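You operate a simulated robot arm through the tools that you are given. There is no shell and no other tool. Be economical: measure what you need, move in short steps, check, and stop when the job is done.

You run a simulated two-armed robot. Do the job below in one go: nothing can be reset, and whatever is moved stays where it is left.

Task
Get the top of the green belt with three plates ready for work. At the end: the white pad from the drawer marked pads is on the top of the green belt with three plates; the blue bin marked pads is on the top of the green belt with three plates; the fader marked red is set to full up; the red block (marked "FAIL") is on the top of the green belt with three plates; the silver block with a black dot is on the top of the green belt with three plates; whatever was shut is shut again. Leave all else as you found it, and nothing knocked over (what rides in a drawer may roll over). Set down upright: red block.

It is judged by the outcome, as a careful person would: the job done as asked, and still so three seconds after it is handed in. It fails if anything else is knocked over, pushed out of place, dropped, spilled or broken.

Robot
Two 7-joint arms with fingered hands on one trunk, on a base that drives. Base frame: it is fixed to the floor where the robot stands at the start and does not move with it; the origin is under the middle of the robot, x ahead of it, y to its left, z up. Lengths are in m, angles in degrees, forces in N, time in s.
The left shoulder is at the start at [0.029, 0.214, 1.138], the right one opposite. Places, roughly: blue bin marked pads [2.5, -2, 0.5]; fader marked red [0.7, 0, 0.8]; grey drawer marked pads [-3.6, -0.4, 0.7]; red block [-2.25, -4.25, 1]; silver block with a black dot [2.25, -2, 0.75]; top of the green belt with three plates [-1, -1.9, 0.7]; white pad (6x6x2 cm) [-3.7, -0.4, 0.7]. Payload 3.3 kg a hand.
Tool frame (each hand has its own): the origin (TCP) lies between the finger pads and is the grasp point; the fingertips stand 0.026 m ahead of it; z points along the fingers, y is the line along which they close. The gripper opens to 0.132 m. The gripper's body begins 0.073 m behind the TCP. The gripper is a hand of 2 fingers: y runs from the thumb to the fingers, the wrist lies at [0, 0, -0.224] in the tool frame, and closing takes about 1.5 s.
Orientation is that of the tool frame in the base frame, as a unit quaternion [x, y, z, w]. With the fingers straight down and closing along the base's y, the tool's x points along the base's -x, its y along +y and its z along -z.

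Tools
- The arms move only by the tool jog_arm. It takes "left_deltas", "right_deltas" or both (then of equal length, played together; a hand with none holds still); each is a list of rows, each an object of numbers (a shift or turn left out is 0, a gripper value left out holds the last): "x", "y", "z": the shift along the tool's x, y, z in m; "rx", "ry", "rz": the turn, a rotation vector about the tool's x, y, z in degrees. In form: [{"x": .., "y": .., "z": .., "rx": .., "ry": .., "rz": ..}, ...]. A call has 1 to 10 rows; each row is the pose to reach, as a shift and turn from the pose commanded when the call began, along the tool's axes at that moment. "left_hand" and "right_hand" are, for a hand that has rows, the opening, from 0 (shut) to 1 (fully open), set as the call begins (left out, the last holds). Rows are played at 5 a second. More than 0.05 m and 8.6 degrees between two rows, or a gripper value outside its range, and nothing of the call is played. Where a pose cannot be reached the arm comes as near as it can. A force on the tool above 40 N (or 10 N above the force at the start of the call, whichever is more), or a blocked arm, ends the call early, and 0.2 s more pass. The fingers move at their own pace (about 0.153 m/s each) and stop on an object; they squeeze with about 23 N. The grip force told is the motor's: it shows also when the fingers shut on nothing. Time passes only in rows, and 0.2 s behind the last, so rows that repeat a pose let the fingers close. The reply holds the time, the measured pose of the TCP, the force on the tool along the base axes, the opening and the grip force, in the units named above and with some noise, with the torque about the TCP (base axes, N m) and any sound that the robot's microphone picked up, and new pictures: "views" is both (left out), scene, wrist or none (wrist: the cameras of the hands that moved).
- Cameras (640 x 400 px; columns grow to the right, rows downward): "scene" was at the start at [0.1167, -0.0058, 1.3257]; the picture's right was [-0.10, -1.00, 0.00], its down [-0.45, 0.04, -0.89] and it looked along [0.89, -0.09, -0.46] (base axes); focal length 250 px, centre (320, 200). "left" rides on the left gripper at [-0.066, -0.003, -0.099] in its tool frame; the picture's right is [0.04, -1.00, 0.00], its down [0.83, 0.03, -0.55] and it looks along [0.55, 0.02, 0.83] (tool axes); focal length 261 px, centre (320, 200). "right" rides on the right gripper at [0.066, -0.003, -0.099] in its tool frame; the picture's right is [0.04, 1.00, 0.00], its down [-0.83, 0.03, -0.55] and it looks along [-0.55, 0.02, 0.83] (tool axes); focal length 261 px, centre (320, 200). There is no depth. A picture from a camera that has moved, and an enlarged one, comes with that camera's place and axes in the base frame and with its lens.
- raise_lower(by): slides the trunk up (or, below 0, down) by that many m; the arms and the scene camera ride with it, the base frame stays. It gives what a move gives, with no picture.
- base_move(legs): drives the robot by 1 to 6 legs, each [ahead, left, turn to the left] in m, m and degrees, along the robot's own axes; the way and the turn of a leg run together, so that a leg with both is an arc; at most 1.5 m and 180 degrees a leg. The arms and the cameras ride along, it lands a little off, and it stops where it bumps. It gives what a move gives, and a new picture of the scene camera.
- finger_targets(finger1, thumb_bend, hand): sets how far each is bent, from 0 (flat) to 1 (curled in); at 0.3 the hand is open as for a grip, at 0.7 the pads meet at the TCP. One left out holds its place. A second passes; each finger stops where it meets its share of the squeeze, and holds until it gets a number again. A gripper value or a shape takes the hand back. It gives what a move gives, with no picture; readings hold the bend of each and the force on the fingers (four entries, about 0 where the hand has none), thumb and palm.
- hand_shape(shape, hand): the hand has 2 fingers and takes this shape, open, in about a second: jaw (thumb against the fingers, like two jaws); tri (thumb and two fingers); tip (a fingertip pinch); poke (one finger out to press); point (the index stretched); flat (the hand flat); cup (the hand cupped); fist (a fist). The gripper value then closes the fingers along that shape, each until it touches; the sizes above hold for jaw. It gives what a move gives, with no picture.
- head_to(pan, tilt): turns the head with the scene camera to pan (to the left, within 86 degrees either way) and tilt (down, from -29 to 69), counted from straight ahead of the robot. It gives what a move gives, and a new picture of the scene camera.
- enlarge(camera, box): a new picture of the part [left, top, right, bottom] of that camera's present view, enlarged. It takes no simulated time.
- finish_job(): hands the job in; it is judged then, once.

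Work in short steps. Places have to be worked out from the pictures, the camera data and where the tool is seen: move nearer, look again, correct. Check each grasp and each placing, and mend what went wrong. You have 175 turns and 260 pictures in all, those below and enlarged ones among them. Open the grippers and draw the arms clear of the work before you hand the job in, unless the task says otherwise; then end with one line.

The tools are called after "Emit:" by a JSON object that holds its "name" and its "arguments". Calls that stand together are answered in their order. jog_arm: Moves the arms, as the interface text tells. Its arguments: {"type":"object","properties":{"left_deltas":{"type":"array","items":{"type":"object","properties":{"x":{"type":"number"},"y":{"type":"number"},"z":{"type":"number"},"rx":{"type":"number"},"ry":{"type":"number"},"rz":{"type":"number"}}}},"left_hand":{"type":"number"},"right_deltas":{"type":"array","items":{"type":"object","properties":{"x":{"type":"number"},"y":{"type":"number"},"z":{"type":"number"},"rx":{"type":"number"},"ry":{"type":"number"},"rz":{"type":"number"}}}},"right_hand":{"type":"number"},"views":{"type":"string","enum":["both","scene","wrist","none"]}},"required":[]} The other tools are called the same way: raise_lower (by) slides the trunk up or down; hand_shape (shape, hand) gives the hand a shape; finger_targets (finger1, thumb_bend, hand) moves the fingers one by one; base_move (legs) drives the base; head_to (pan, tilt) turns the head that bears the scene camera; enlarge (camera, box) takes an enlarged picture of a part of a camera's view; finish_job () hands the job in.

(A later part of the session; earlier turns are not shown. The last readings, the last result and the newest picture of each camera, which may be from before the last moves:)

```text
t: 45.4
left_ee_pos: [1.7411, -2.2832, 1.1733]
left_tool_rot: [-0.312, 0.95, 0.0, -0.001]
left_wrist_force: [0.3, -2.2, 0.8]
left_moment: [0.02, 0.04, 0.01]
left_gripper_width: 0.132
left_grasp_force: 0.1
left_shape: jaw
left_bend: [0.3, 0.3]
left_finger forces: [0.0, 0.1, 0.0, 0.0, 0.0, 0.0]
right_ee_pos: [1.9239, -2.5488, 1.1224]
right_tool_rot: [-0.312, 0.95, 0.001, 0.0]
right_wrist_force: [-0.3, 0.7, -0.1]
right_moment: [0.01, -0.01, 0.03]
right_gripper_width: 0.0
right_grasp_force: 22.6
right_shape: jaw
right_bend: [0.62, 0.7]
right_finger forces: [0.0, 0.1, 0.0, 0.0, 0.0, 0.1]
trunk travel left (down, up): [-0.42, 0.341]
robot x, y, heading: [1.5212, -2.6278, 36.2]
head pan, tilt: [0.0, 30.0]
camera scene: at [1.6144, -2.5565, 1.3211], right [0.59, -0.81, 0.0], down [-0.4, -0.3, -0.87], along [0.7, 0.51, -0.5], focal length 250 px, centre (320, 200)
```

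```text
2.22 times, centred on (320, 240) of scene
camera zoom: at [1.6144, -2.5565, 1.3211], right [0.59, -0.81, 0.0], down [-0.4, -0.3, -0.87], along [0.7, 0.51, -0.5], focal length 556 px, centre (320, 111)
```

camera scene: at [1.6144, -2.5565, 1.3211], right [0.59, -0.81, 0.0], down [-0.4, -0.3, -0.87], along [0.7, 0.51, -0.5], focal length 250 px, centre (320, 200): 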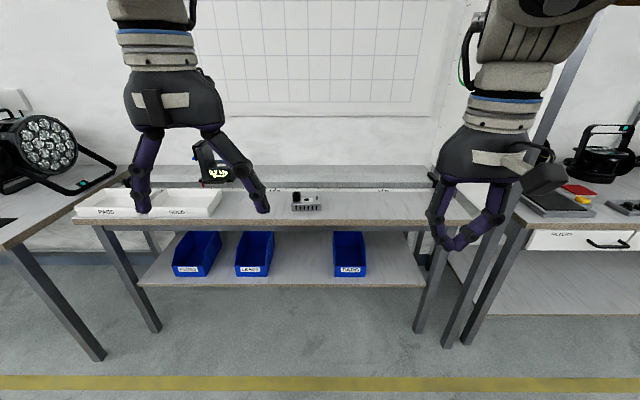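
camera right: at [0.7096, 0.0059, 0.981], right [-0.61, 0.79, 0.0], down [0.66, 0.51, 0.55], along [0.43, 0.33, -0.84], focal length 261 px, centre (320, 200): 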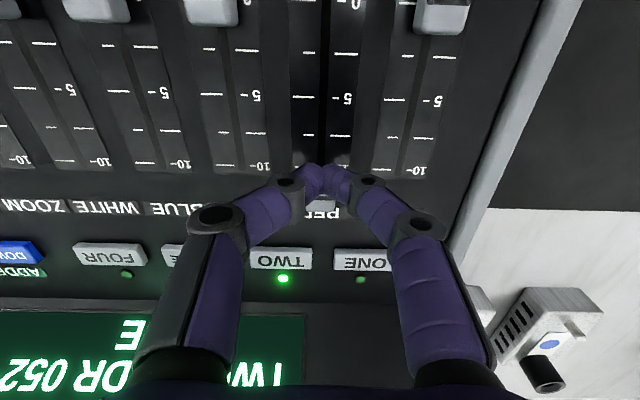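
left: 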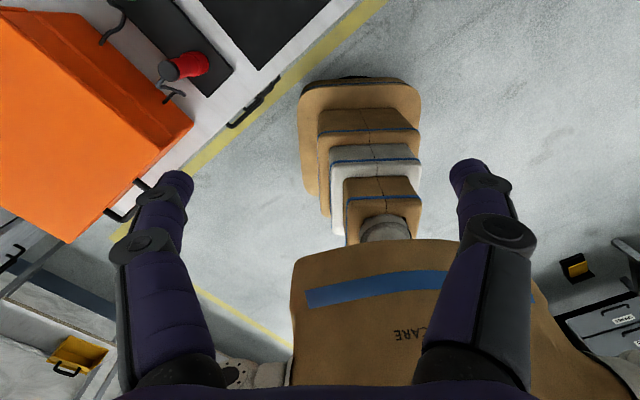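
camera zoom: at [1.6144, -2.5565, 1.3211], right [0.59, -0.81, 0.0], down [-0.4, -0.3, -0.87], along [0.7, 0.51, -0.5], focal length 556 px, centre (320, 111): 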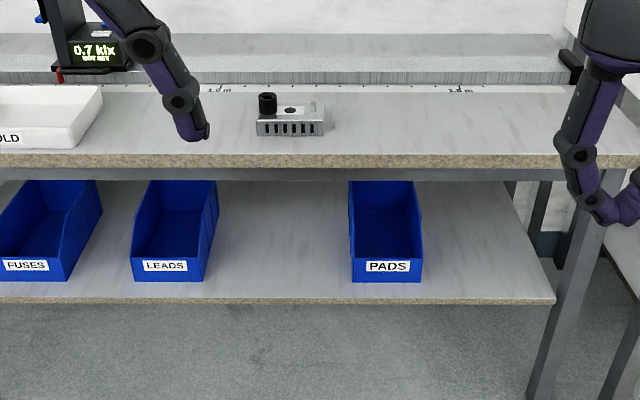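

Triangulating: the silver block with the black dot is at about (2.30, −1.99, 0.80), and the PADS bin's front at (2.42, −2.15, 0.41), under the bench overhang. I take the silver block first with the left hand and drive closer.

Emit:
{"name": "base_move", "arguments": {"legs": [[0, -0.09, 0], [0.48, 0, 0]]}}

Emit:
{"name": "head_to", "arguments": {"pan": 10, "tilt": 50}}

Emit:
{"name": "enlarge", "arguments": {"camera": "left", "box": [0, 0, 640, 400]}}

```text
t: 49.0
left_ee_pos: [2.1938, -2.0714, 1.1724]
left_tool_rot: [-0.307, 0.952, 0.0, -0.001]
left_wrist_force: [0.9, 0.9, -0.2]
left_moment: [-0.03, -0.01, 0.03]
left_gripper_width: 0.1319
left_grasp_force: 0.1
left_shape: jaw
left_bend: [0.3, 0.3]
left_finger forces: [0.1, 0.0, 0.1, 0.1, 0.1, 0.1]
right_ee_pos: [2.3726, -2.3401, 1.1209]
right_tool_rot: [-0.306, 0.952, 0.0, 0.001]
right_wrist_force: [1.0, 0.0, 0.2]
right_moment: [0.02, -0.01, 0.01]
right_gripper_width: 0.0
right_grasp_force: 23.0
right_shape: jaw
right_bend: [0.62, 0.7]
right_finger forces: [0.0, 0.1, 0.0, 0.1, 0.0, 0.0]
trunk travel left (down, up): [-0.42, 0.341]
robot x, y, heading: [1.9714, -2.416, 35.6]
head pan, tilt: [0.0, 30.0]
camera scene: at [2.0633, -2.3429, 1.321], right [0.58, -0.81, 0.0], down [-0.41, -0.29, -0.87], along [0.7, 0.5, -0.5], focal length 250 px, centre (320, 200)
```

scene: 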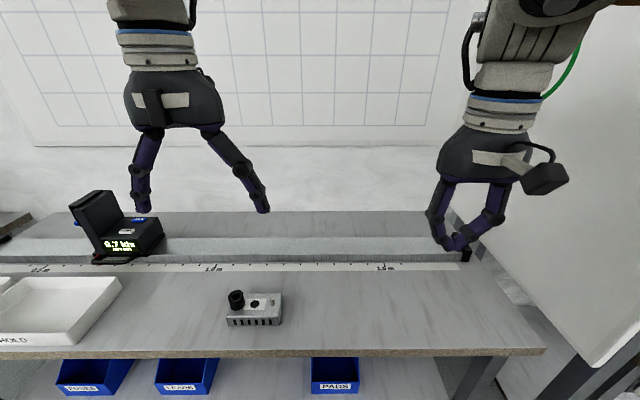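

```text
t: 49.8
left_ee_pos: [2.1929, -2.071, 1.1726]
left_tool_rot: [-0.306, 0.952, -0.001, -0.001]
left_wrist_force: [0.0, 0.4, 0.0]
left_moment: [0.02, -0.02, -0.01]
left_gripper_width: 0.1318
left_grasp_force: 0.2
left_shape: jaw
left_bend: [0.3, 0.3]
left_finger forces: [0.0, 0.0, 0.0, 0.0, 0.0, 0.0]
right_ee_pos: [2.3743, -2.3406, 1.1215]
right_tool_rot: [-0.306, 0.952, 0.0, -0.001]
right_wrist_force: [0.4, -0.6, -0.8]
right_moment: [-0.01, 0.01, -0.01]
right_gripper_width: 0.0002
right_grasp_force: 23.1
right_shape: jaw
right_bend: [0.62, 0.7]
right_finger forces: [0.1, 0.0, 0.0, 0.1, 0.1, 0.0]
trunk travel left (down, up): [-0.42, 0.341]
robot x, y, heading: [1.9689, -2.4142, 35.7]
head pan, tilt: [10.0, 50.0]
camera scene: at [2.0431, -2.341, 1.2916], right [0.71, -0.7, 0.0], down [-0.54, -0.55, -0.64], along [0.45, 0.46, -0.77], focal length 250 px, centre (320, 200)
```

scene: 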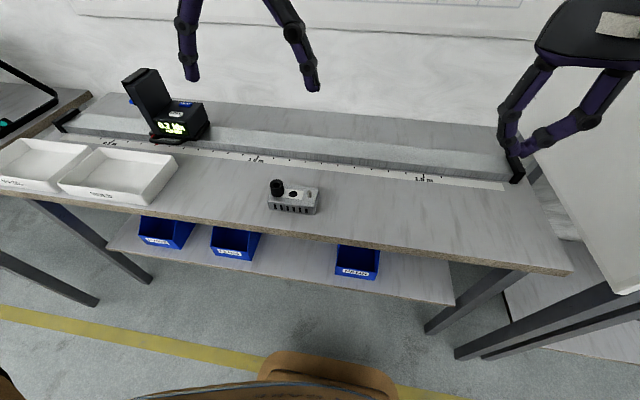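

```text
1.00 times, centred on (320, 200) of left
camera zoom: at [2.2478, -2.0362, 1.2711], right [0.55, -0.84, 0.0], down [-0.7, -0.46, 0.55], along [-0.46, -0.3, -0.83], focal length 261 px, centre (320, 200)
```

zoom: 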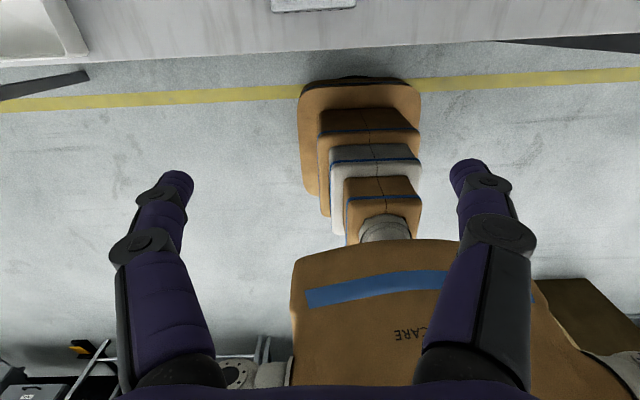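

The block's middle is at about (2.297, −1.981), long side along the bench. I turn the left hand 85° (to close across its short side) while moving over it, still high.

Emit:
{"name": "jog_arm", "arguments": {"left_deltas": [{"x": -0.014, "y": 0.001, "z": 0.015, "rz": 8.5}, {"x": -0.028, "y": 0.002, "z": 0.03, "rz": 17}, {"x": -0.042, "y": 0.004, "z": 0.045, "rz": 25.5}, {"x": -0.056, "y": 0.005, "z": 0.06, "rz": 34}, {"x": -0.07, "y": 0.006, "z": 0.075, "rz": 42.5}, {"x": -0.084, "y": 0.008, "z": 0.09, "rz": 51}, {"x": -0.098, "y": 0.009, "z": 0.105, "rz": 59.5}, {"x": -0.112, "y": 0.01, "z": 0.12, "rz": 68}, {"x": -0.126, "y": 0.011, "z": 0.135, "rz": 76.5}, {"x": -0.137, "y": 0.0124, "z": 0.15, "rz": 85}]}}

```text
t: 52.0
left_ee_pos: [2.2659, -2.0562, 1.0053]
left_tool_rot: [0.416, 0.909, 0.001, 0.003]
left_wrist_force: [0.1, -0.1, 0.1]
left_moment: [0.01, -0.01, 0.0]
left_gripper_width: 0.1319
left_grasp_force: 0.1
left_shape: jaw
left_bend: [0.3, 0.3]
left_finger forces: [0.0, 0.0, 0.1, 0.0, 0.1, 0.0]
left hand out of reach, approached as far as the arm can: row 7, 8, 9, 10
right_ee_pos: [2.373, -2.3412, 1.1218]
right_tool_rot: [-0.307, 0.952, 0.0, 0.0]
right_wrist_force: [0.1, -0.5, 0.2]
right_moment: [0.02, 0.01, 0.01]
right_gripper_width: 0.0002
right_grasp_force: 22.8
right_shape: jaw
right_bend: [0.62, 0.7]
right_finger forces: [0.0, 0.0, 0.0, 0.1, 0.0, 0.1]
trunk travel left (down, up): [-0.42, 0.341]
robot x, y, heading: [1.9697, -2.4143, 35.4]
head pan, tilt: [10.0, 50.0]
camera scene: at [2.0431, -2.3416, 1.2916], right [0.72, -0.7, 0.0], down [-0.54, -0.55, -0.64], along [0.45, 0.46, -0.77], focal length 250 px, centre (320, 200)
camera left: at [2.3064, -2.1082, 1.1045], right [-0.78, -0.62, 0.0], down [-0.52, 0.65, 0.55], along [-0.34, 0.43, -0.83], focal length 261 px, centre (320, 200)
```

scene: 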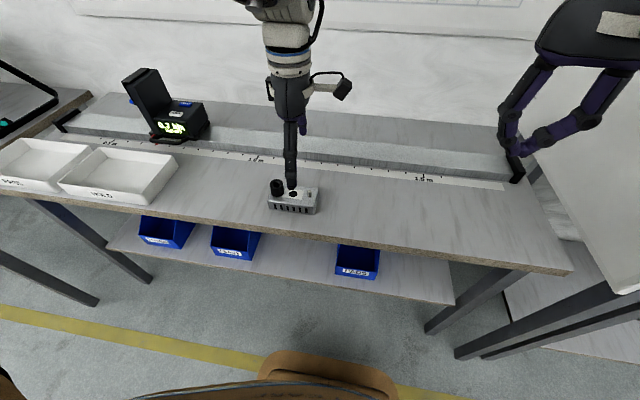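
left: 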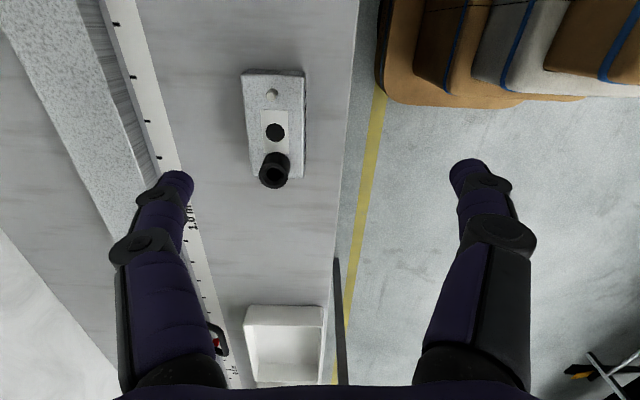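

The wrist view shows the block about 6.5 × 12 cm with knob at its left end, middle near (2.292, −1.995). I drive 0.08 m nearer for reach.

Emit:
{"name": "base_move", "arguments": {"legs": [[0.08, 0, 0]]}}

Emit:
{"name": "enlarge", "arguments": {"camera": "left", "box": [160, 0, 480, 200]}}

```text
t: 53.0
left_ee_pos: [2.332, -2.0086, 1.0041]
left_tool_rot: [0.415, 0.91, 0.001, 0.001]
left_wrist_force: [0.5, 0.0, 0.8]
left_moment: [-0.01, 0.02, -0.03]
left_gripper_width: 0.1318
left_grasp_force: 0.0
left_shape: jaw
left_bend: [0.3, 0.3]
left_finger forces: [0.0, 0.1, 0.0, 0.0, 0.1, 0.0]
right_ee_pos: [2.4393, -2.2936, 1.1209]
right_tool_rot: [-0.307, 0.952, -0.001, -0.001]
right_wrist_force: [0.3, 0.6, -0.6]
right_moment: [-0.01, 0.06, -0.01]
right_gripper_width: 0.0
right_grasp_force: 22.8
right_shape: jaw
right_bend: [0.62, 0.7]
right_finger forces: [0.1, 0.0, 0.0, 0.1, 0.0, 0.1]
trunk travel left (down, up): [-0.42, 0.341]
robot x, y, heading: [2.0327, -2.3674, 35.7]
head pan, tilt: [10.0, 50.0]
camera scene: at [2.1096, -2.2932, 1.2914], right [0.72, -0.7, 0.0], down [-0.54, -0.55, -0.64], along [0.45, 0.46, -0.77], focal length 250 px, centre (320, 200)
```

scene: 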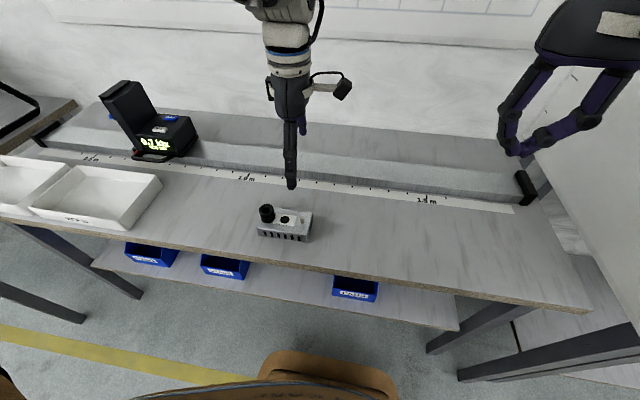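

```text
2.00 times, centred on (320, 100) of left
camera zoom: at [2.3728, -2.0596, 1.1037], right [-0.78, -0.62, 0.0], down [-0.52, 0.65, 0.55], along [-0.34, 0.43, -0.83], focal length 521 px, centre (320, 400)
```

zoom: 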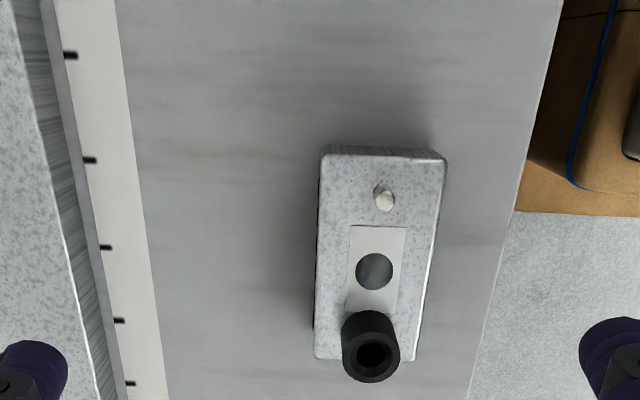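

The block top's middle is at about (2.286, −2.004), its edges parallel to the bench. I move over it, turn 5° more, and come down to z 0.85.

Emit:
{"name": "jog_arm", "arguments": {"left_deltas": [{"x": 0.012, "y": -0.012, "z": 0.03, "rz": 2}, {"x": 0.024, "y": -0.024, "z": 0.065, "rz": 4}, {"x": 0.0337, "y": -0.0317, "z": 0.1, "rz": 5}, {"x": 0.0337, "y": -0.0317, "z": 0.13, "rz": 5}, {"x": 0.0337, "y": -0.0317, "z": 0.154, "rz": 5}]}}

```text
t: 54.2
left_ee_pos: [2.2836, -2.0138, 0.851]
left_tool_rot: [0.453, 0.892, 0.002, 0.002]
left_wrist_force: [-0.2, 0.3, 0.2]
left_moment: [-0.01, -0.02, -0.01]
left_gripper_width: 0.1321
left_grasp_force: 0.0
left_shape: jaw
left_bend: [0.3, 0.3]
left_finger forces: [0.0, 0.1, 0.0, 0.0, 0.0, 0.0]
left hand out of reach, approached as far as the arm can: row 3, 4, 5
right_ee_pos: [2.438, -2.2922, 1.1216]
right_tool_rot: [-0.307, 0.952, 0.0, 0.0]
right_wrist_force: [-0.9, 0.9, -0.1]
right_moment: [-0.01, -0.02, 0.01]
right_gripper_width: 0.0002
right_grasp_force: 22.9
right_shape: jaw
right_bend: [0.62, 0.7]
right_finger forces: [0.0, 0.1, 0.0, 0.1, 0.1, 0.0]
trunk travel left (down, up): [-0.42, 0.341]
robot x, y, heading: [2.0338, -2.3644, 35.7]
head pan, tilt: [10.0, 50.0]
camera scene: at [2.1085, -2.294, 1.2915], right [0.72, -0.7, 0.0], down [-0.54, -0.55, -0.64], along [0.45, 0.46, -0.77], focal length 250 px, centre (320, 200)
camera left: at [2.3195, -2.0694, 0.951], right [-0.83, -0.56, -0.01], down [-0.47, 0.69, 0.55], along [-0.3, 0.46, -0.83], focal length 261 px, centre (320, 200)
```

scene: 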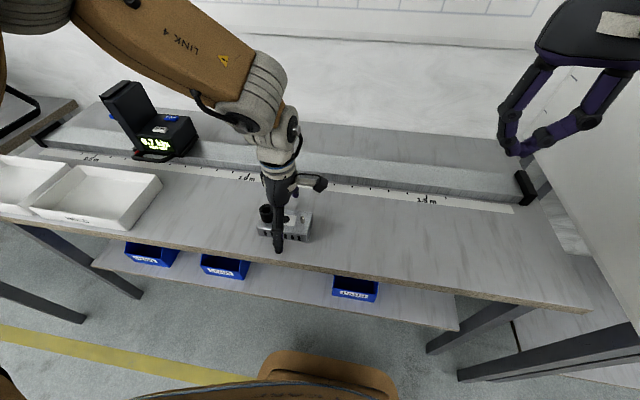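
left: 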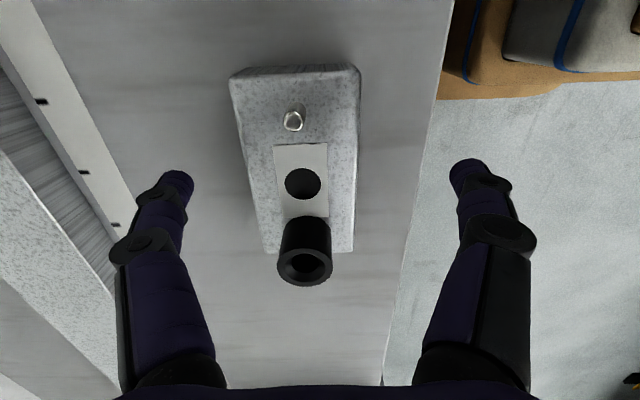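

The hand is centred within about 1 cm but near its reach limit. I nudge the base 4 cm ahead (fingers are still above the block) and then recentre.

Emit:
{"name": "base_move", "arguments": {"legs": [[0.04, 0, 0]]}}

Emit:
{"name": "jog_arm", "arguments": {"left_deltas": [{"x": 0.002, "y": -0.01}, {"x": 0.004, "y": -0.02}], "views": "wrist"}}

```text
t: 55.1
left_ee_pos: [2.3153, -1.99, 0.8512]
left_tool_rot: [0.453, 0.892, 0.001, 0.001]
left_wrist_force: [-0.1, 0.6, 0.4]
left_moment: [-0.03, 0.03, 0.02]
left_gripper_width: 0.132
left_grasp_force: 0.0
left_shape: jaw
left_bend: [0.3, 0.3]
left_finger forces: [0.0, 0.1, 0.1, 0.0, 0.1, 0.0]
right_ee_pos: [2.4714, -2.2676, 1.119]
right_tool_rot: [-0.306, 0.952, 0.0, -0.001]
right_wrist_force: [0.4, 0.3, 0.3]
right_moment: [-0.03, 0.01, -0.03]
right_gripper_width: 0.0
right_grasp_force: 22.9
right_shape: jaw
right_bend: [0.62, 0.7]
right_finger forces: [0.1, 0.1, 0.0, 0.0, 0.0, 0.0]
trunk travel left (down, up): [-0.42, 0.341]
robot x, y, heading: [2.0651, -2.3485, 35.8]
head pan, tilt: [10.0, 50.0]
camera scene: at [2.1424, -2.2695, 1.2913], right [0.72, -0.7, 0.0], down [-0.54, -0.55, -0.64], along [0.45, 0.46, -0.77], focal length 250 px, centre (320, 200)
```

scene: 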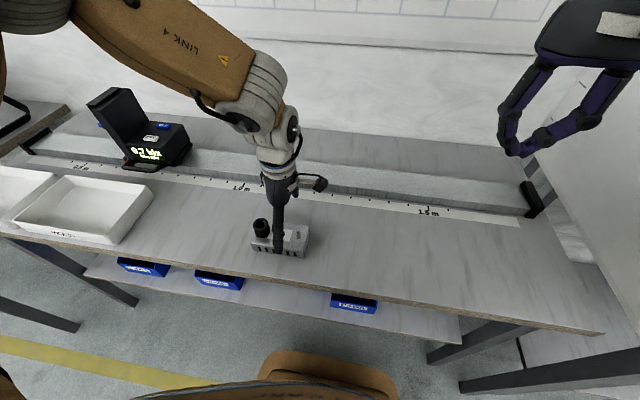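

```text
t: 55.7
left_ee_pos: [2.2957, -2.0001, 0.8519]
left_tool_rot: [0.452, 0.892, 0.002, 0.002]
left_wrist_force: [0.4, 0.4, -0.3]
left_moment: [0.0, -0.02, -0.01]
left_gripper_width: 0.132
left_grasp_force: 0.0
left_shape: jaw
left_bend: [0.3, 0.3]
left_finger forces: [0.0, 0.0, 0.0, 0.0, 0.0, 0.0]
right_ee_pos: [2.4691, -2.2697, 1.1221]
right_tool_rot: [-0.307, 0.952, -0.001, 0.0]
right_wrist_force: [-1.1, -0.4, 0.3]
right_moment: [-0.02, 0.01, -0.04]
right_gripper_width: 0.0
right_grasp_force: 22.4
right_shape: jaw
right_bend: [0.62, 0.7]
right_finger forces: [0.1, 0.0, 0.1, 0.0, 0.0, 0.0]
trunk travel left (down, up): [-0.42, 0.341]
robot x, y, heading: [2.0623, -2.344, 35.8]
head pan, tilt: [10.0, 50.0]
camera left: at [2.3317, -2.0543, 0.9508], right [-0.83, -0.56, -0.01], down [-0.47, 0.69, 0.55], along [-0.3, 0.46, -0.83], focal length 261 px, centre (320, 200)
```

left: 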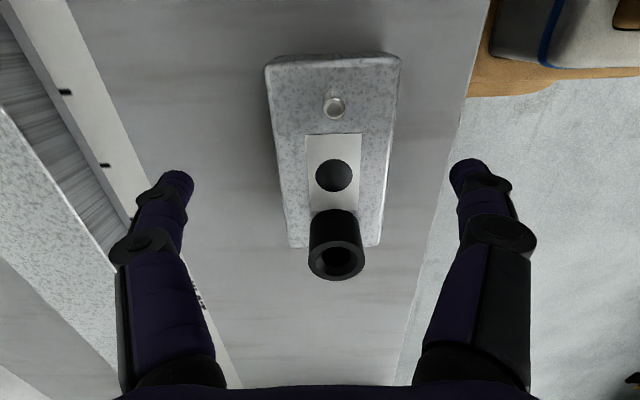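

Well centred now. I descend 5 cm, watching for contact.

Emit:
{"name": "jog_arm", "arguments": {"left_deltas": [{"y": -0.004, "z": 0.02}, {"y": -0.004, "z": 0.035}, {"y": -0.004, "z": 0.045}, {"y": -0.004, "z": 0.052}]}}

Emit:
{"name": "enlarge", "arguments": {"camera": "scene", "box": [210, 130, 370, 280]}}

```text
t: 56.7
left_ee_pos: [2.2946, -2.0013, 0.8033]
left_tool_rot: [0.452, 0.892, 0.006, 0.005]
left_wrist_force: [3.7, 6.7, 36.2]
left_moment: [-0.85, 1.3, -0.28]
left_gripper_width: 0.1315
left_grasp_force: 0.0
left_shape: jaw
left_bend: [0.31, 0.29]
left_finger forces: [7.8, 0.1, 0.0, 0.1, 28.0, 0.1]
right_ee_pos: [2.4708, -2.2702, 1.1222]
right_tool_rot: [-0.307, 0.952, 0.0, 0.0]
right_wrist_force: [0.2, 0.9, -0.4]
right_moment: [0.01, -0.02, 0.01]
right_gripper_width: 0.0001
right_grasp_force: 23.0
right_shape: jaw
right_bend: [0.62, 0.7]
right_finger forces: [0.0, 0.0, 0.0, 0.0, 0.1, 0.1]
trunk travel left (down, up): [-0.42, 0.341]
robot x, y, heading: [2.0664, -2.3397, 35.6]
head pan, tilt: [10.0, 50.0]
camera scene: at [2.1399, -2.2719, 1.2923], right [0.72, -0.7, 0.0], down [-0.53, -0.55, -0.64], along [0.45, 0.46, -0.77], focal length 250 px, centre (320, 200)
camera left: at [2.3308, -2.0568, 0.9019], right [-0.83, -0.56, -0.01], down [-0.47, 0.69, 0.55], along [-0.3, 0.46, -0.83], focal length 261 px, centre (320, 200)
```

scene: 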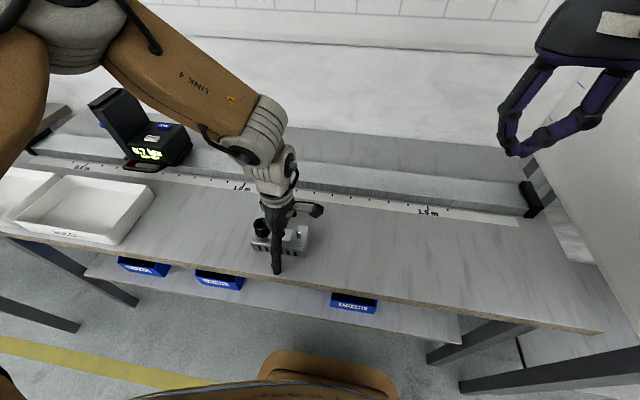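
left: 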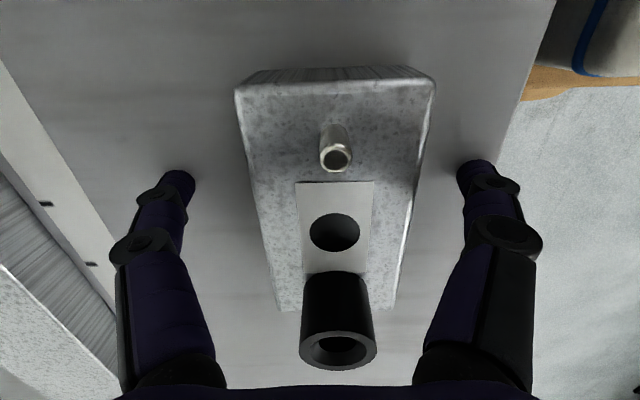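

```text
2.67 times, centred on (290, 205) of scene
camera zoom: at [2.1399, -2.2719, 1.2923], right [0.72, -0.7, 0.0], down [-0.53, -0.55, -0.64], along [0.45, 0.46, -0.77], focal length 667 px, centre (400, 187)
```

zoom: 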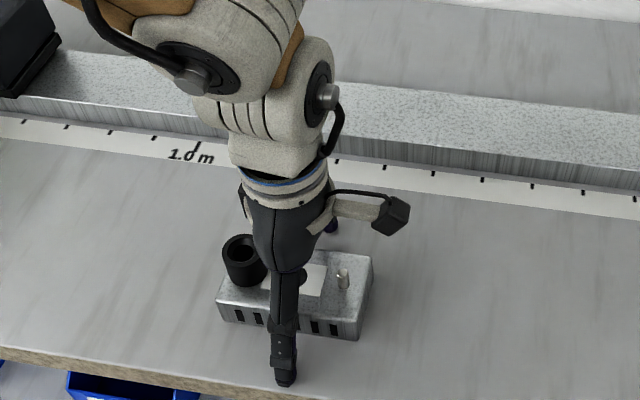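

Both fingertips touch the bench top (z ≈ 0.777), straddling the block. I lift 6 mm and close the fingers.

Emit:
{"name": "jog_arm", "arguments": {"left_deltas": [{"z": -0.008}, {"z": -0.008}], "views": "none"}}

Emit:
{"name": "jog_arm", "arguments": {"left_hand": 0, "left_deltas": [{}, {}, {}, {}, {}, {}, {}], "views": "wrist"}}

```text
t: 57.3
left_ee_pos: [2.2923, -2.0027, 0.8068]
left_tool_rot: [0.453, 0.891, 0.001, 0.001]
left_wrist_force: [0.2, 0.0, 0.0]
left_moment: [0.01, -0.03, 0.01]
left_gripper_width: 0.1319
left_grasp_force: 0.2
left_shape: jaw
left_bend: [0.3, 0.3]
left_finger forces: [0.0, 0.0, 0.0, 0.0, 0.0, 0.1]
right_ee_pos: [2.4701, -2.2699, 1.121]
right_tool_rot: [-0.307, 0.952, 0.001, 0.0]
right_wrist_force: [0.9, 0.3, 0.2]
right_moment: [-0.01, 0.02, -0.01]
right_gripper_width: 0.0
right_grasp_force: 22.7
right_shape: jaw
right_bend: [0.62, 0.7]
right_finger forces: [0.0, 0.0, 0.0, 0.1, 0.1, 0.0]
trunk travel left (down, up): [-0.42, 0.341]
robot x, y, heading: [2.0655, -2.3432, 35.7]
head pan, tilt: [10.0, 50.0]
```

```text
t: 58.9
left_ee_pos: [2.293, -2.0031, 0.8087]
left_tool_rot: [0.453, 0.892, 0.002, 0.002]
left_wrist_force: [-0.5, -1.2, -0.2]
left_moment: [-0.03, 0.03, 0.01]
left_gripper_width: 0.0592
left_grasp_force: 22.7
left_shape: jaw
left_bend: [0.73, 0.7]
left_finger forces: [20.7, 0.1, 0.0, 0.1, 21.6, 0.0]
right_ee_pos: [2.4711, -2.2678, 1.1211]
right_tool_rot: [-0.307, 0.952, 0.0, 0.0]
right_wrist_force: [0.3, -0.4, 0.8]
right_moment: [0.05, -0.05, 0.01]
right_gripper_width: 0.0
right_grasp_force: 22.8
right_shape: jaw
right_bend: [0.62, 0.7]
right_finger forces: [0.1, 0.0, 0.0, 0.0, 0.0, 0.0]
trunk travel left (down, up): [-0.42, 0.341]
robot x, y, heading: [2.0656, -2.3397, 35.9]
head pan, tilt: [10.0, 50.0]
camera left: at [2.3293, -2.0568, 0.9067], right [-0.83, -0.56, -0.01], down [-0.47, 0.69, 0.55], along [-0.3, 0.46, -0.83], focal length 261 px, centre (320, 200)
```

left: 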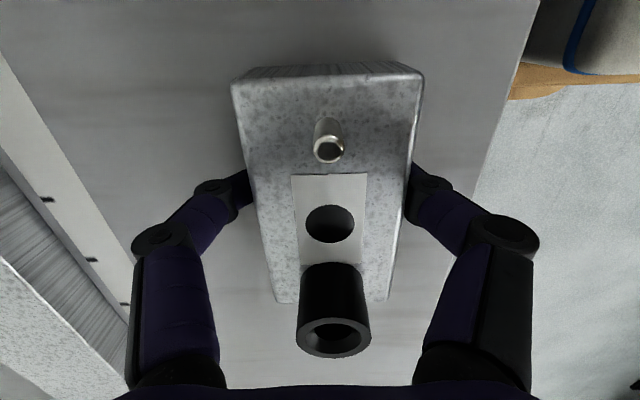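

The block is gripped (59 mm, 22 N). I lift it 18 cm and check the hold.

Emit:
{"name": "jog_arm", "arguments": {"left_deltas": [{"z": -0.02}, {"z": -0.05}, {"z": -0.09}, {"z": -0.13}, {"z": -0.17, "y": -0.02}, {"z": -0.2, "y": -0.04}]}}

```text
t: 60.3
left_ee_pos: [2.2594, -2.0279, 1.0098]
left_tool_rot: [0.453, 0.892, 0.002, 0.002]
left_wrist_force: [-0.3, -0.4, -4.6]
left_moment: [-0.06, -0.03, 0.0]
left_gripper_width: 0.0592
left_grasp_force: 22.9
left_shape: jaw
left_bend: [0.73, 0.7]
left_finger forces: [21.5, 0.0, 0.0, 0.0, 21.6, 0.1]
right_ee_pos: [2.4705, -2.269, 1.121]
right_tool_rot: [-0.307, 0.952, 0.0, 0.001]
right_wrist_force: [0.6, 1.1, 0.5]
right_moment: [-0.01, -0.01, -0.04]
right_gripper_width: 0.0001
right_grasp_force: 23.4
right_shape: jaw
right_bend: [0.62, 0.7]
right_finger forces: [0.1, 0.0, 0.1, 0.1, 0.0, 0.1]
trunk travel left (down, up): [-0.42, 0.341]
robot x, y, heading: [2.0645, -2.343, 35.7]
head pan, tilt: [10.0, 50.0]
camera scene: at [2.1403, -2.2709, 1.2916], right [0.72, -0.7, 0.0], down [-0.53, -0.55, -0.64], along [0.45, 0.46, -0.77], focal length 250 px, centre (320, 200)
camera left: at [2.2961, -2.0823, 1.1078], right [-0.83, -0.56, -0.01], down [-0.47, 0.69, 0.55], along [-0.3, 0.46, -0.83], focal length 261 px, centre (320, 200)
```

scene: 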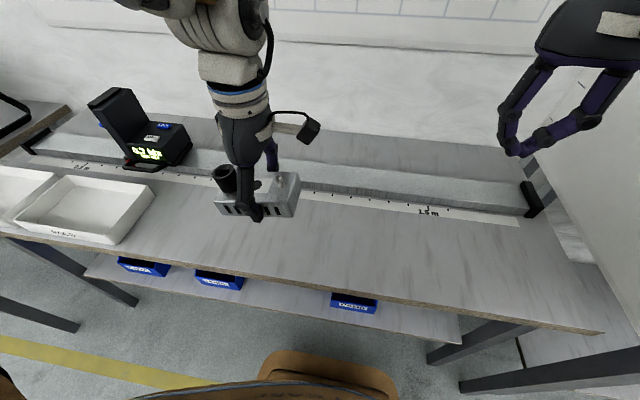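
left: 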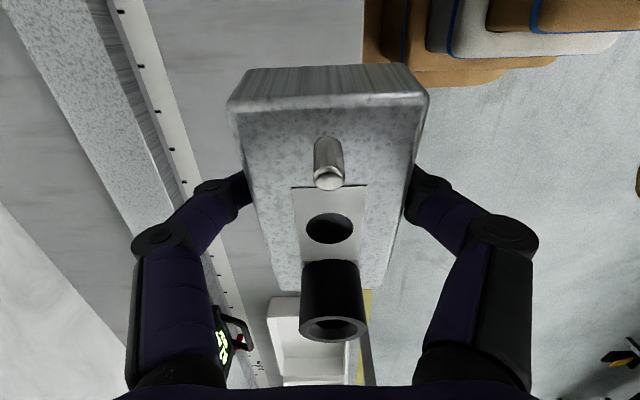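

The block is securely held. Now the bin: I back off 0.45 m, then lower the trunk to look under the bench.

Emit:
{"name": "base_move", "arguments": {"legs": [[-0.5, 0, 0]]}}

Emit:
{"name": "raise_lower", "arguments": {"by": -0.41}}

Emit:
{"name": "head_to", "arguments": {"pan": -15, "tilt": 30}}

```text
t: 63.2
left_ee_pos: [1.8581, -2.3163, 1.0088]
left_tool_rot: [0.453, 0.892, 0.001, 0.001]
left_wrist_force: [-0.2, 0.0, -4.5]
left_moment: [-0.04, -0.05, 0.03]
left_gripper_width: 0.0591
left_grasp_force: 23.1
left_shape: jaw
left_bend: [0.73, 0.7]
left_finger forces: [21.6, 0.0, 0.0, 0.0, 21.8, 0.0]
right_ee_pos: [2.0677, -2.5597, 1.1221]
right_tool_rot: [-0.305, 0.952, 0.001, 0.001]
right_wrist_force: [0.0, -0.3, 0.5]
right_moment: [-0.03, 0.0, 0.03]
right_gripper_width: 0.0
right_grasp_force: 23.0
right_shape: jaw
right_bend: [0.62, 0.7]
right_finger forces: [0.0, 0.0, 0.0, 0.1, 0.1, 0.0]
trunk travel left (down, up): [-0.42, 0.341]
robot x, y, heading: [1.6613, -2.6328, 35.6]
head pan, tilt: [10.0, 50.0]
camera scene: at [1.738, -2.56, 1.2916], right [0.72, -0.7, 0.0], down [-0.54, -0.55, -0.64], along [0.45, 0.46, -0.77], focal length 250 px, centre (320, 200)
```

scene: 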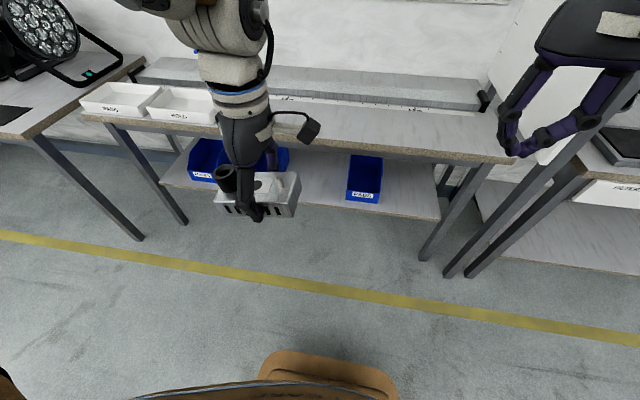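

```text
refused: -0.41 is not a number from -0.4 to 0.4
```

```text
t: 64.1
left_ee_pos: [1.8594, -2.3174, 1.008]
left_tool_rot: [0.453, 0.891, 0.002, 0.002]
left_wrist_force: [0.3, -0.4, -5.8]
left_moment: [-0.01, -0.03, 0.01]
left_gripper_width: 0.0592
left_grasp_force: 22.5
left_shape: jaw
left_bend: [0.73, 0.7]
left_finger forces: [21.7, 0.1, 0.1, 0.0, 21.7, 0.0]
right_ee_pos: [2.0685, -2.5585, 1.1224]
right_tool_rot: [-0.305, 0.952, 0.0, 0.0]
right_wrist_force: [0.1, 0.9, 0.2]
right_moment: [0.04, 0.01, 0.01]
right_gripper_width: 0.0
right_grasp_force: 23.3
right_shape: jaw
right_bend: [0.62, 0.7]
right_finger forces: [0.0, 0.1, 0.1, 0.1, 0.0, 0.1]
trunk travel left (down, up): [-0.42, 0.341]
robot x, y, heading: [1.6615, -2.6305, 35.7]
head pan, tilt: [-15.0, 30.0]
camera scene: at [1.7693, -2.5826, 1.321], right [0.35, -0.94, 0.0], down [-0.47, -0.18, -0.87], along [0.81, 0.31, -0.5], focal length 250 px, centre (320, 200)
```

scene: 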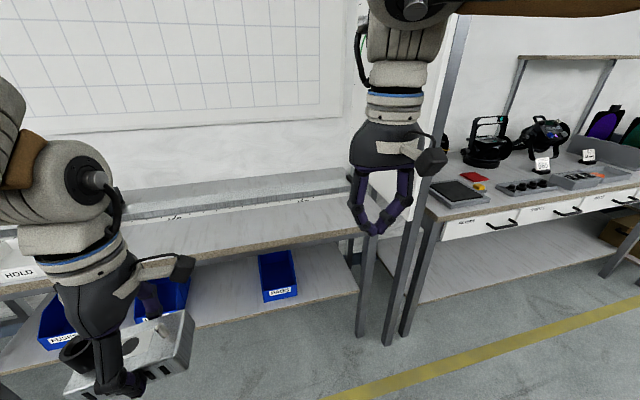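

I lower the trunk by 0.40 m and look again.

Emit:
{"name": "raise_lower", "arguments": {"by": -0.4}}

Emit:
{"name": "head_to", "arguments": {"pan": -5, "tilt": 25}}

```text
t: 68.0
left_ee_pos: [1.859, -2.3159, 0.6092]
left_tool_rot: [0.453, 0.892, 0.002, 0.001]
left_wrist_force: [0.9, 0.1, -6.4]
left_moment: [-0.03, -0.06, 0.02]
left_gripper_width: 0.0591
left_grasp_force: 22.9
left_shape: jaw
left_bend: [0.73, 0.7]
left_finger forces: [21.6, 0.0, 0.0, 0.0, 21.7, 0.1]
right_ee_pos: [2.0787, -2.5509, 0.697]
right_tool_rot: [-0.306, 0.951, -0.013, -0.04]
right_wrist_force: [0.0, 0.5, 0.7]
right_moment: [-0.02, 0.0, 0.01]
right_gripper_width: 0.0
right_grasp_force: 22.9
right_shape: jaw
right_bend: [0.62, 0.7]
right_finger forces: [0.0, 0.0, 0.1, 0.1, 0.0, 0.1]
trunk travel left (down, up): [-0.02, 0.741]
robot x, y, heading: [1.6656, -2.631, 35.8]
head pan, tilt: [-15.0, 30.0]
```

```text
t: 68.7
left_ee_pos: [1.8584, -2.3161, 0.6077]
left_tool_rot: [0.453, 0.891, 0.002, 0.002]
left_wrist_force: [0.2, -0.1, -6.0]
left_moment: [-0.04, -0.03, 0.0]
left_gripper_width: 0.0593
left_grasp_force: 22.9
left_shape: jaw
left_bend: [0.73, 0.7]
left_finger forces: [21.5, 0.1, 0.0, 0.0, 21.5, 0.0]
right_ee_pos: [2.0781, -2.55, 0.6967]
right_tool_rot: [-0.306, 0.951, -0.013, -0.039]
right_wrist_force: [0.1, -0.1, 0.4]
right_moment: [-0.05, -0.01, 0.01]
right_gripper_width: 0.0
right_grasp_force: 23.1
right_shape: jaw
right_bend: [0.62, 0.7]
right_finger forces: [0.0, 0.1, 0.1, 0.1, 0.0, 0.1]
trunk travel left (down, up): [-0.02, 0.741]
robot x, y, heading: [1.6647, -2.6289, 35.6]
head pan, tilt: [-5.0, 25.0]
camera scene: at [1.8547, -2.5027, 0.9166], right [0.51, -0.86, 0.0], down [-0.36, -0.22, -0.91], along [0.78, 0.46, -0.42], focal length 250 px, centre (320, 200)
```

scene: 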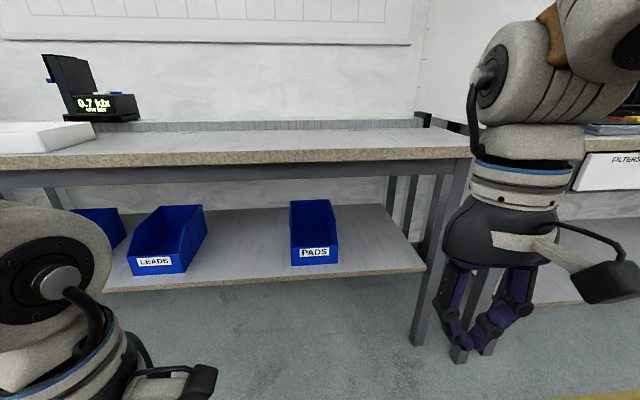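

Emit:
{"name": "enlarge", "arguments": {"camera": "scene", "box": [240, 170, 400, 290]}}

```text
3.33 times, centred on (320, 230) of scene
camera zoom: at [1.8547, -2.5027, 0.9166], right [0.51, -0.86, 0.0], down [-0.36, -0.22, -0.91], along [0.78, 0.46, -0.42], focal length 834 px, centre (320, 100)
```

zoom: 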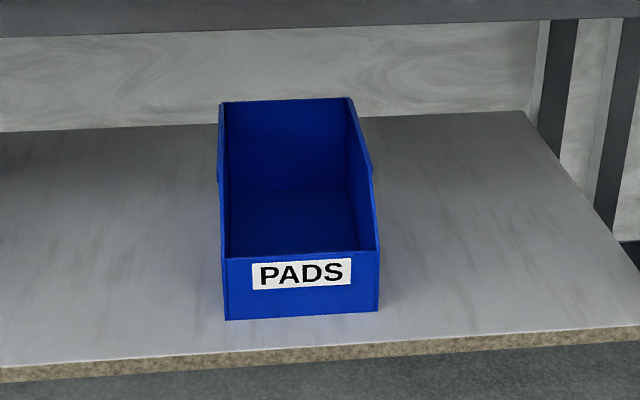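

The bin (15 × 25 cm, open top) is wider than one hand's opening, so I'll carry it later with both hands. First I deliver the silver block: raise the trunk, turn left and drive back along the aisle toward the belt.

Emit:
{"name": "raise_lower", "arguments": {"by": 0.4}}

Emit:
{"name": "head_to", "arguments": {"pan": 0, "tilt": 25}}

Emit:
{"name": "base_move", "arguments": {"legs": [[-0.25, 0, 0], [0, 0, 90.5]]}}

```text
t: 72.5
left_ee_pos: [1.8587, -2.3158, 1.0076]
left_tool_rot: [0.454, 0.891, 0.002, 0.002]
left_wrist_force: [-0.1, 0.5, -5.6]
left_moment: [-0.02, -0.06, 0.02]
left_gripper_width: 0.0592
left_grasp_force: 22.9
left_shape: jaw
left_bend: [0.73, 0.7]
left_finger forces: [21.6, 0.1, 0.0, 0.0, 21.6, 0.0]
right_ee_pos: [2.0797, -2.5512, 1.0958]
right_tool_rot: [-0.305, 0.951, -0.013, -0.04]
right_wrist_force: [0.2, -0.1, 0.6]
right_moment: [-0.03, -0.01, -0.05]
right_gripper_width: 0.0001
right_grasp_force: 22.9
right_shape: jaw
right_bend: [0.62, 0.7]
right_finger forces: [0.1, 0.0, 0.0, 0.1, 0.0, 0.0]
trunk travel left (down, up): [-0.42, 0.341]
robot x, y, heading: [1.6571, -2.6329, 35.8]
head pan, tilt: [-5.0, 25.0]
```

```text
t: 73.2
left_ee_pos: [1.8587, -2.3169, 1.008]
left_tool_rot: [0.453, 0.892, 0.002, 0.002]
left_wrist_force: [-0.1, -0.5, -4.8]
left_moment: [-0.05, -0.06, 0.0]
left_gripper_width: 0.0591
left_grasp_force: 23.1
left_shape: jaw
left_bend: [0.73, 0.7]
left_finger forces: [21.5, 0.0, 0.1, 0.1, 21.6, 0.0]
right_ee_pos: [2.0798, -2.5511, 1.0954]
right_tool_rot: [-0.306, 0.951, -0.014, -0.039]
right_wrist_force: [-0.9, -0.7, -0.1]
right_moment: [0.0, 0.01, 0.04]
right_gripper_width: 0.0
right_grasp_force: 22.5
right_shape: jaw
right_bend: [0.62, 0.7]
right_finger forces: [0.0, 0.0, 0.0, 0.1, 0.0, 0.0]
trunk travel left (down, up): [-0.42, 0.341]
robot x, y, heading: [1.6664, -2.6325, 35.6]
head pan, tilt: [0.0, 25.0]
camera scene: at [1.7597, -2.5609, 1.329], right [0.58, -0.81, 0.0], down [-0.34, -0.25, -0.91], along [0.74, 0.53, -0.42], focal length 250 px, centre (320, 200)
```

scene: 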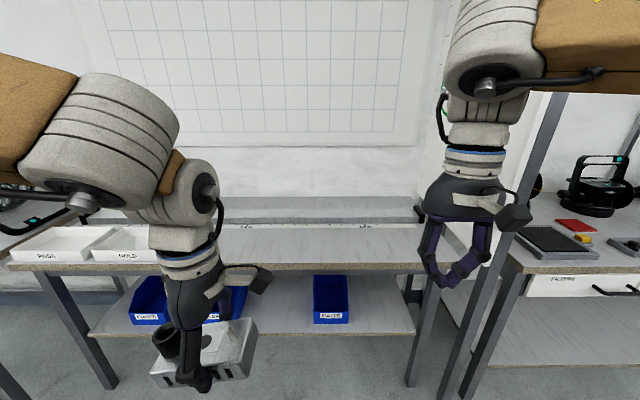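

```text
t: 78.8
left_ee_pos: [1.1447, -2.5799, 1.0083]
left_tool_rot: [-0.306, 0.952, 0.003, 0.0]
left_wrist_force: [0.4, 0.3, -5.2]
left_moment: [0.08, -0.03, 0.01]
left_gripper_width: 0.0586
left_grasp_force: 23.3
left_shape: jaw
left_bend: [0.73, 0.7]
left_finger forces: [21.0, 0.0, 0.0, 0.0, 21.1, 0.1]
right_ee_pos: [1.3815, -2.3608, 1.0969]
right_tool_rot: [0.887, -0.46, 0.037, 0.019]
right_wrist_force: [-1.2, -0.2, 0.9]
right_moment: [0.0, -0.05, 0.0]
right_gripper_width: 0.0001
right_grasp_force: 23.2
right_shape: jaw
right_bend: [0.62, 0.7]
right_finger forces: [0.0, 0.0, 0.0, 0.0, 0.0, 0.0]
trunk travel left (down, up): [-0.42, 0.341]
robot x, y, heading: [1.4606, -2.781, 125.1]
head pan, tilt: [0.0, 25.0]
camera scene: at [1.3937, -2.6798, 1.329], right [0.82, 0.58, 0.0], down [0.24, -0.35, -0.91], along [-0.52, 0.74, -0.42], focal length 250 px, centre (320, 200)
```

scene: 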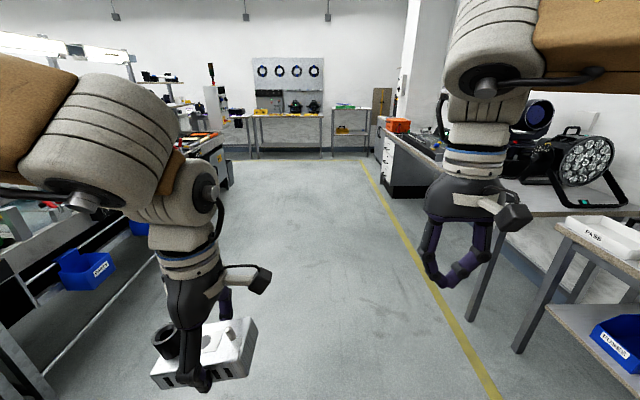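

The aisle is clear. I drive 1.5 m along it and then look left toward the belts.

Emit:
{"name": "base_move", "arguments": {"legs": [[1.5, 0, 0.6]]}}

Emit:
{"name": "head_to", "arguments": {"pan": 50, "tilt": 25}}

```text
t: 86.2
left_ee_pos: [0.3025, -1.3542, 1.0087]
left_tool_rot: [-0.297, 0.955, 0.003, 0.0]
left_wrist_force: [0.4, 0.3, -5.6]
left_moment: [0.0, -0.08, -0.01]
left_gripper_width: 0.059
left_grasp_force: 23.1
left_shape: jaw
left_bend: [0.73, 0.7]
left_finger forces: [21.1, 0.1, 0.1, 0.0, 21.0, 0.1]
right_ee_pos: [0.5415, -1.1392, 1.0967]
right_tool_rot: [0.883, -0.467, 0.037, 0.019]
right_wrist_force: [0.8, -0.1, 0.1]
right_moment: [0.01, 0.0, 0.02]
right_gripper_width: 0.0
right_grasp_force: 23.3
right_shape: jaw
right_bend: [0.62, 0.7]
right_finger forces: [0.1, 0.0, 0.0, 0.1, 0.0, 0.0]
trunk travel left (down, up): [-0.42, 0.341]
robot x, y, heading: [0.611, -1.5554, 124.3]
head pan, tilt: [0.0, 25.0]
camera scene: at [0.549, -1.4578, 1.329], right [0.83, 0.56, 0.0], down [0.24, -0.35, -0.91], along [-0.51, 0.75, -0.42], focal length 250 px, centre (320, 200)
```

scene: 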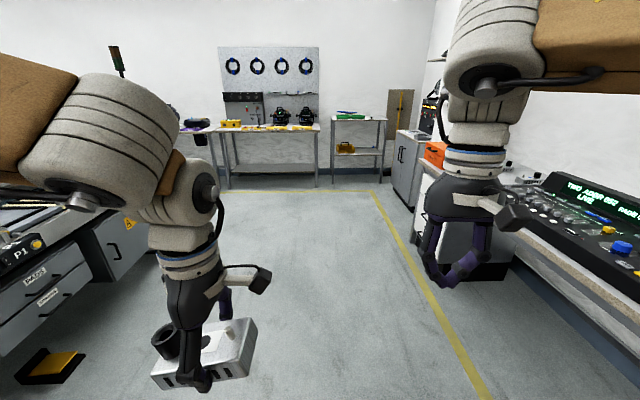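

```text
t: 87.4
left_ee_pos: [0.3019, -1.3543, 1.0094]
left_tool_rot: [-0.299, 0.954, 0.003, 0.0]
left_wrist_force: [0.1, -0.5, -4.8]
left_moment: [0.08, -0.05, 0.01]
left_gripper_width: 0.0589
left_grasp_force: 23.2
left_shape: jaw
left_bend: [0.73, 0.7]
left_finger forces: [21.1, 0.0, 0.0, 0.1, 21.1, 0.1]
right_ee_pos: [0.5422, -1.1392, 1.0973]
right_tool_rot: [0.883, -0.467, 0.037, 0.02]
right_wrist_force: [0.2, -0.1, 0.2]
right_moment: [0.02, 0.02, 0.0]
right_gripper_width: 0.0002
right_grasp_force: 22.9
right_shape: jaw
right_bend: [0.62, 0.7]
right_finger forces: [0.0, 0.1, 0.0, 0.1, 0.1, 0.0]
trunk travel left (down, up): [-0.42, 0.341]
robot x, y, heading: [0.6133, -1.5616, 124.3]
head pan, tilt: [50.0, 25.0]
camera scene: at [0.5093, -1.5249, 1.329], right [0.1, 0.99, 0.0], down [0.42, -0.04, -0.91], along [-0.9, 0.09, -0.42], focal length 250 px, centre (320, 200)
```

scene: 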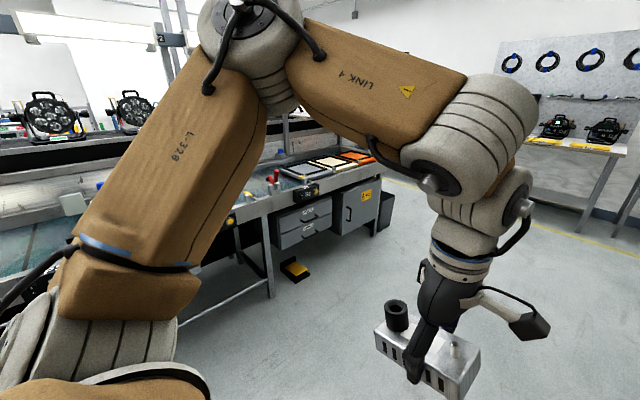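

The green belt's end station, with several plate-like things, is ahead on the left. I drive 0.6 m more and turn to face it.

Emit:
{"name": "head_to", "arguments": {"pan": 0, "tilt": 30}}

Emit:
{"name": "base_move", "arguments": {"legs": [[0.6, 0, 0], [0, 0, 91.4]]}}

```text
t: 88.5
left_ee_pos: [0.3033, -1.3544, 1.0081]
left_tool_rot: [-0.298, 0.955, 0.003, 0.0]
left_wrist_force: [0.2, 0.1, -5.1]
left_moment: [0.05, -0.06, 0.01]
left_gripper_width: 0.0589
left_grasp_force: 22.8
left_shape: jaw
left_bend: [0.73, 0.7]
left_finger forces: [21.1, 0.0, 0.0, 0.0, 21.1, 0.0]
right_ee_pos: [0.5425, -1.1394, 1.0961]
right_tool_rot: [0.884, -0.466, 0.036, 0.019]
right_wrist_force: [0.5, 0.3, 0.6]
right_moment: [0.0, 0.0, -0.03]
right_gripper_width: 0.0001
right_grasp_force: 23.4
right_shape: jaw
right_bend: [0.62, 0.7]
right_finger forces: [0.0, 0.0, 0.0, 0.0, 0.0, 0.1]
trunk travel left (down, up): [-0.42, 0.341]
robot x, y, heading: [0.6103, -1.5598, 124.3]
head pan, tilt: [0.0, 30.0]
camera scene: at [0.55, -1.4595, 1.321], right [0.83, 0.56, 0.0], down [0.28, -0.41, -0.87], along [-0.49, 0.72, -0.5], focal length 250 px, centre (320, 200)
```

scene: 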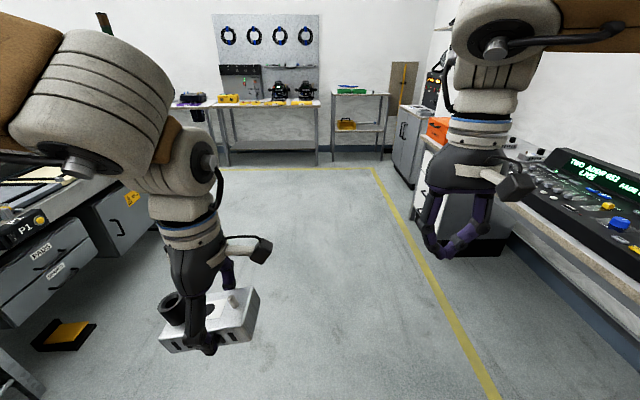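

```text
t: 95.8
left_ee_pos: [0.0679, -1.3614, 1.0084]
left_tool_rot: [0.888, -0.46, -0.002, 0.002]
left_wrist_force: [0.6, 0.3, -5.6]
left_moment: [0.01, 0.08, 0.02]
left_gripper_width: 0.0587
left_grasp_force: 23.1
left_shape: jaw
left_bend: [0.73, 0.7]
left_finger forces: [20.8, 0.1, 0.0, 0.1, 20.9, 0.0]
right_ee_pos: [-0.1488, -1.1236, 1.0969]
right_tool_rot: [0.954, 0.298, 0.039, -0.012]
right_wrist_force: [-0.1, -0.4, 0.6]
right_moment: [-0.02, -0.02, -0.04]
right_gripper_width: 0.0
right_grasp_force: 23.6
right_shape: jaw
right_bend: [0.62, 0.7]
right_finger forces: [0.0, 0.1, 0.0, 0.1, 0.0, 0.1]
trunk travel left (down, up): [-0.42, 0.341]
robot x, y, heading: [0.2659, -1.0508, -145.3]
head pan, tilt: [0.0, 30.0]
camera scene: at [0.1751, -1.1115, 1.321], right [-0.57, 0.82, 0.0], down [0.41, 0.29, -0.87], along [-0.71, -0.49, -0.5], focal length 250 px, centre (320, 200)
```

scene: 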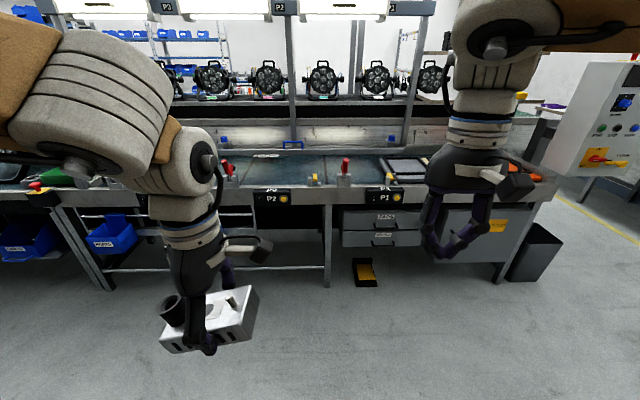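

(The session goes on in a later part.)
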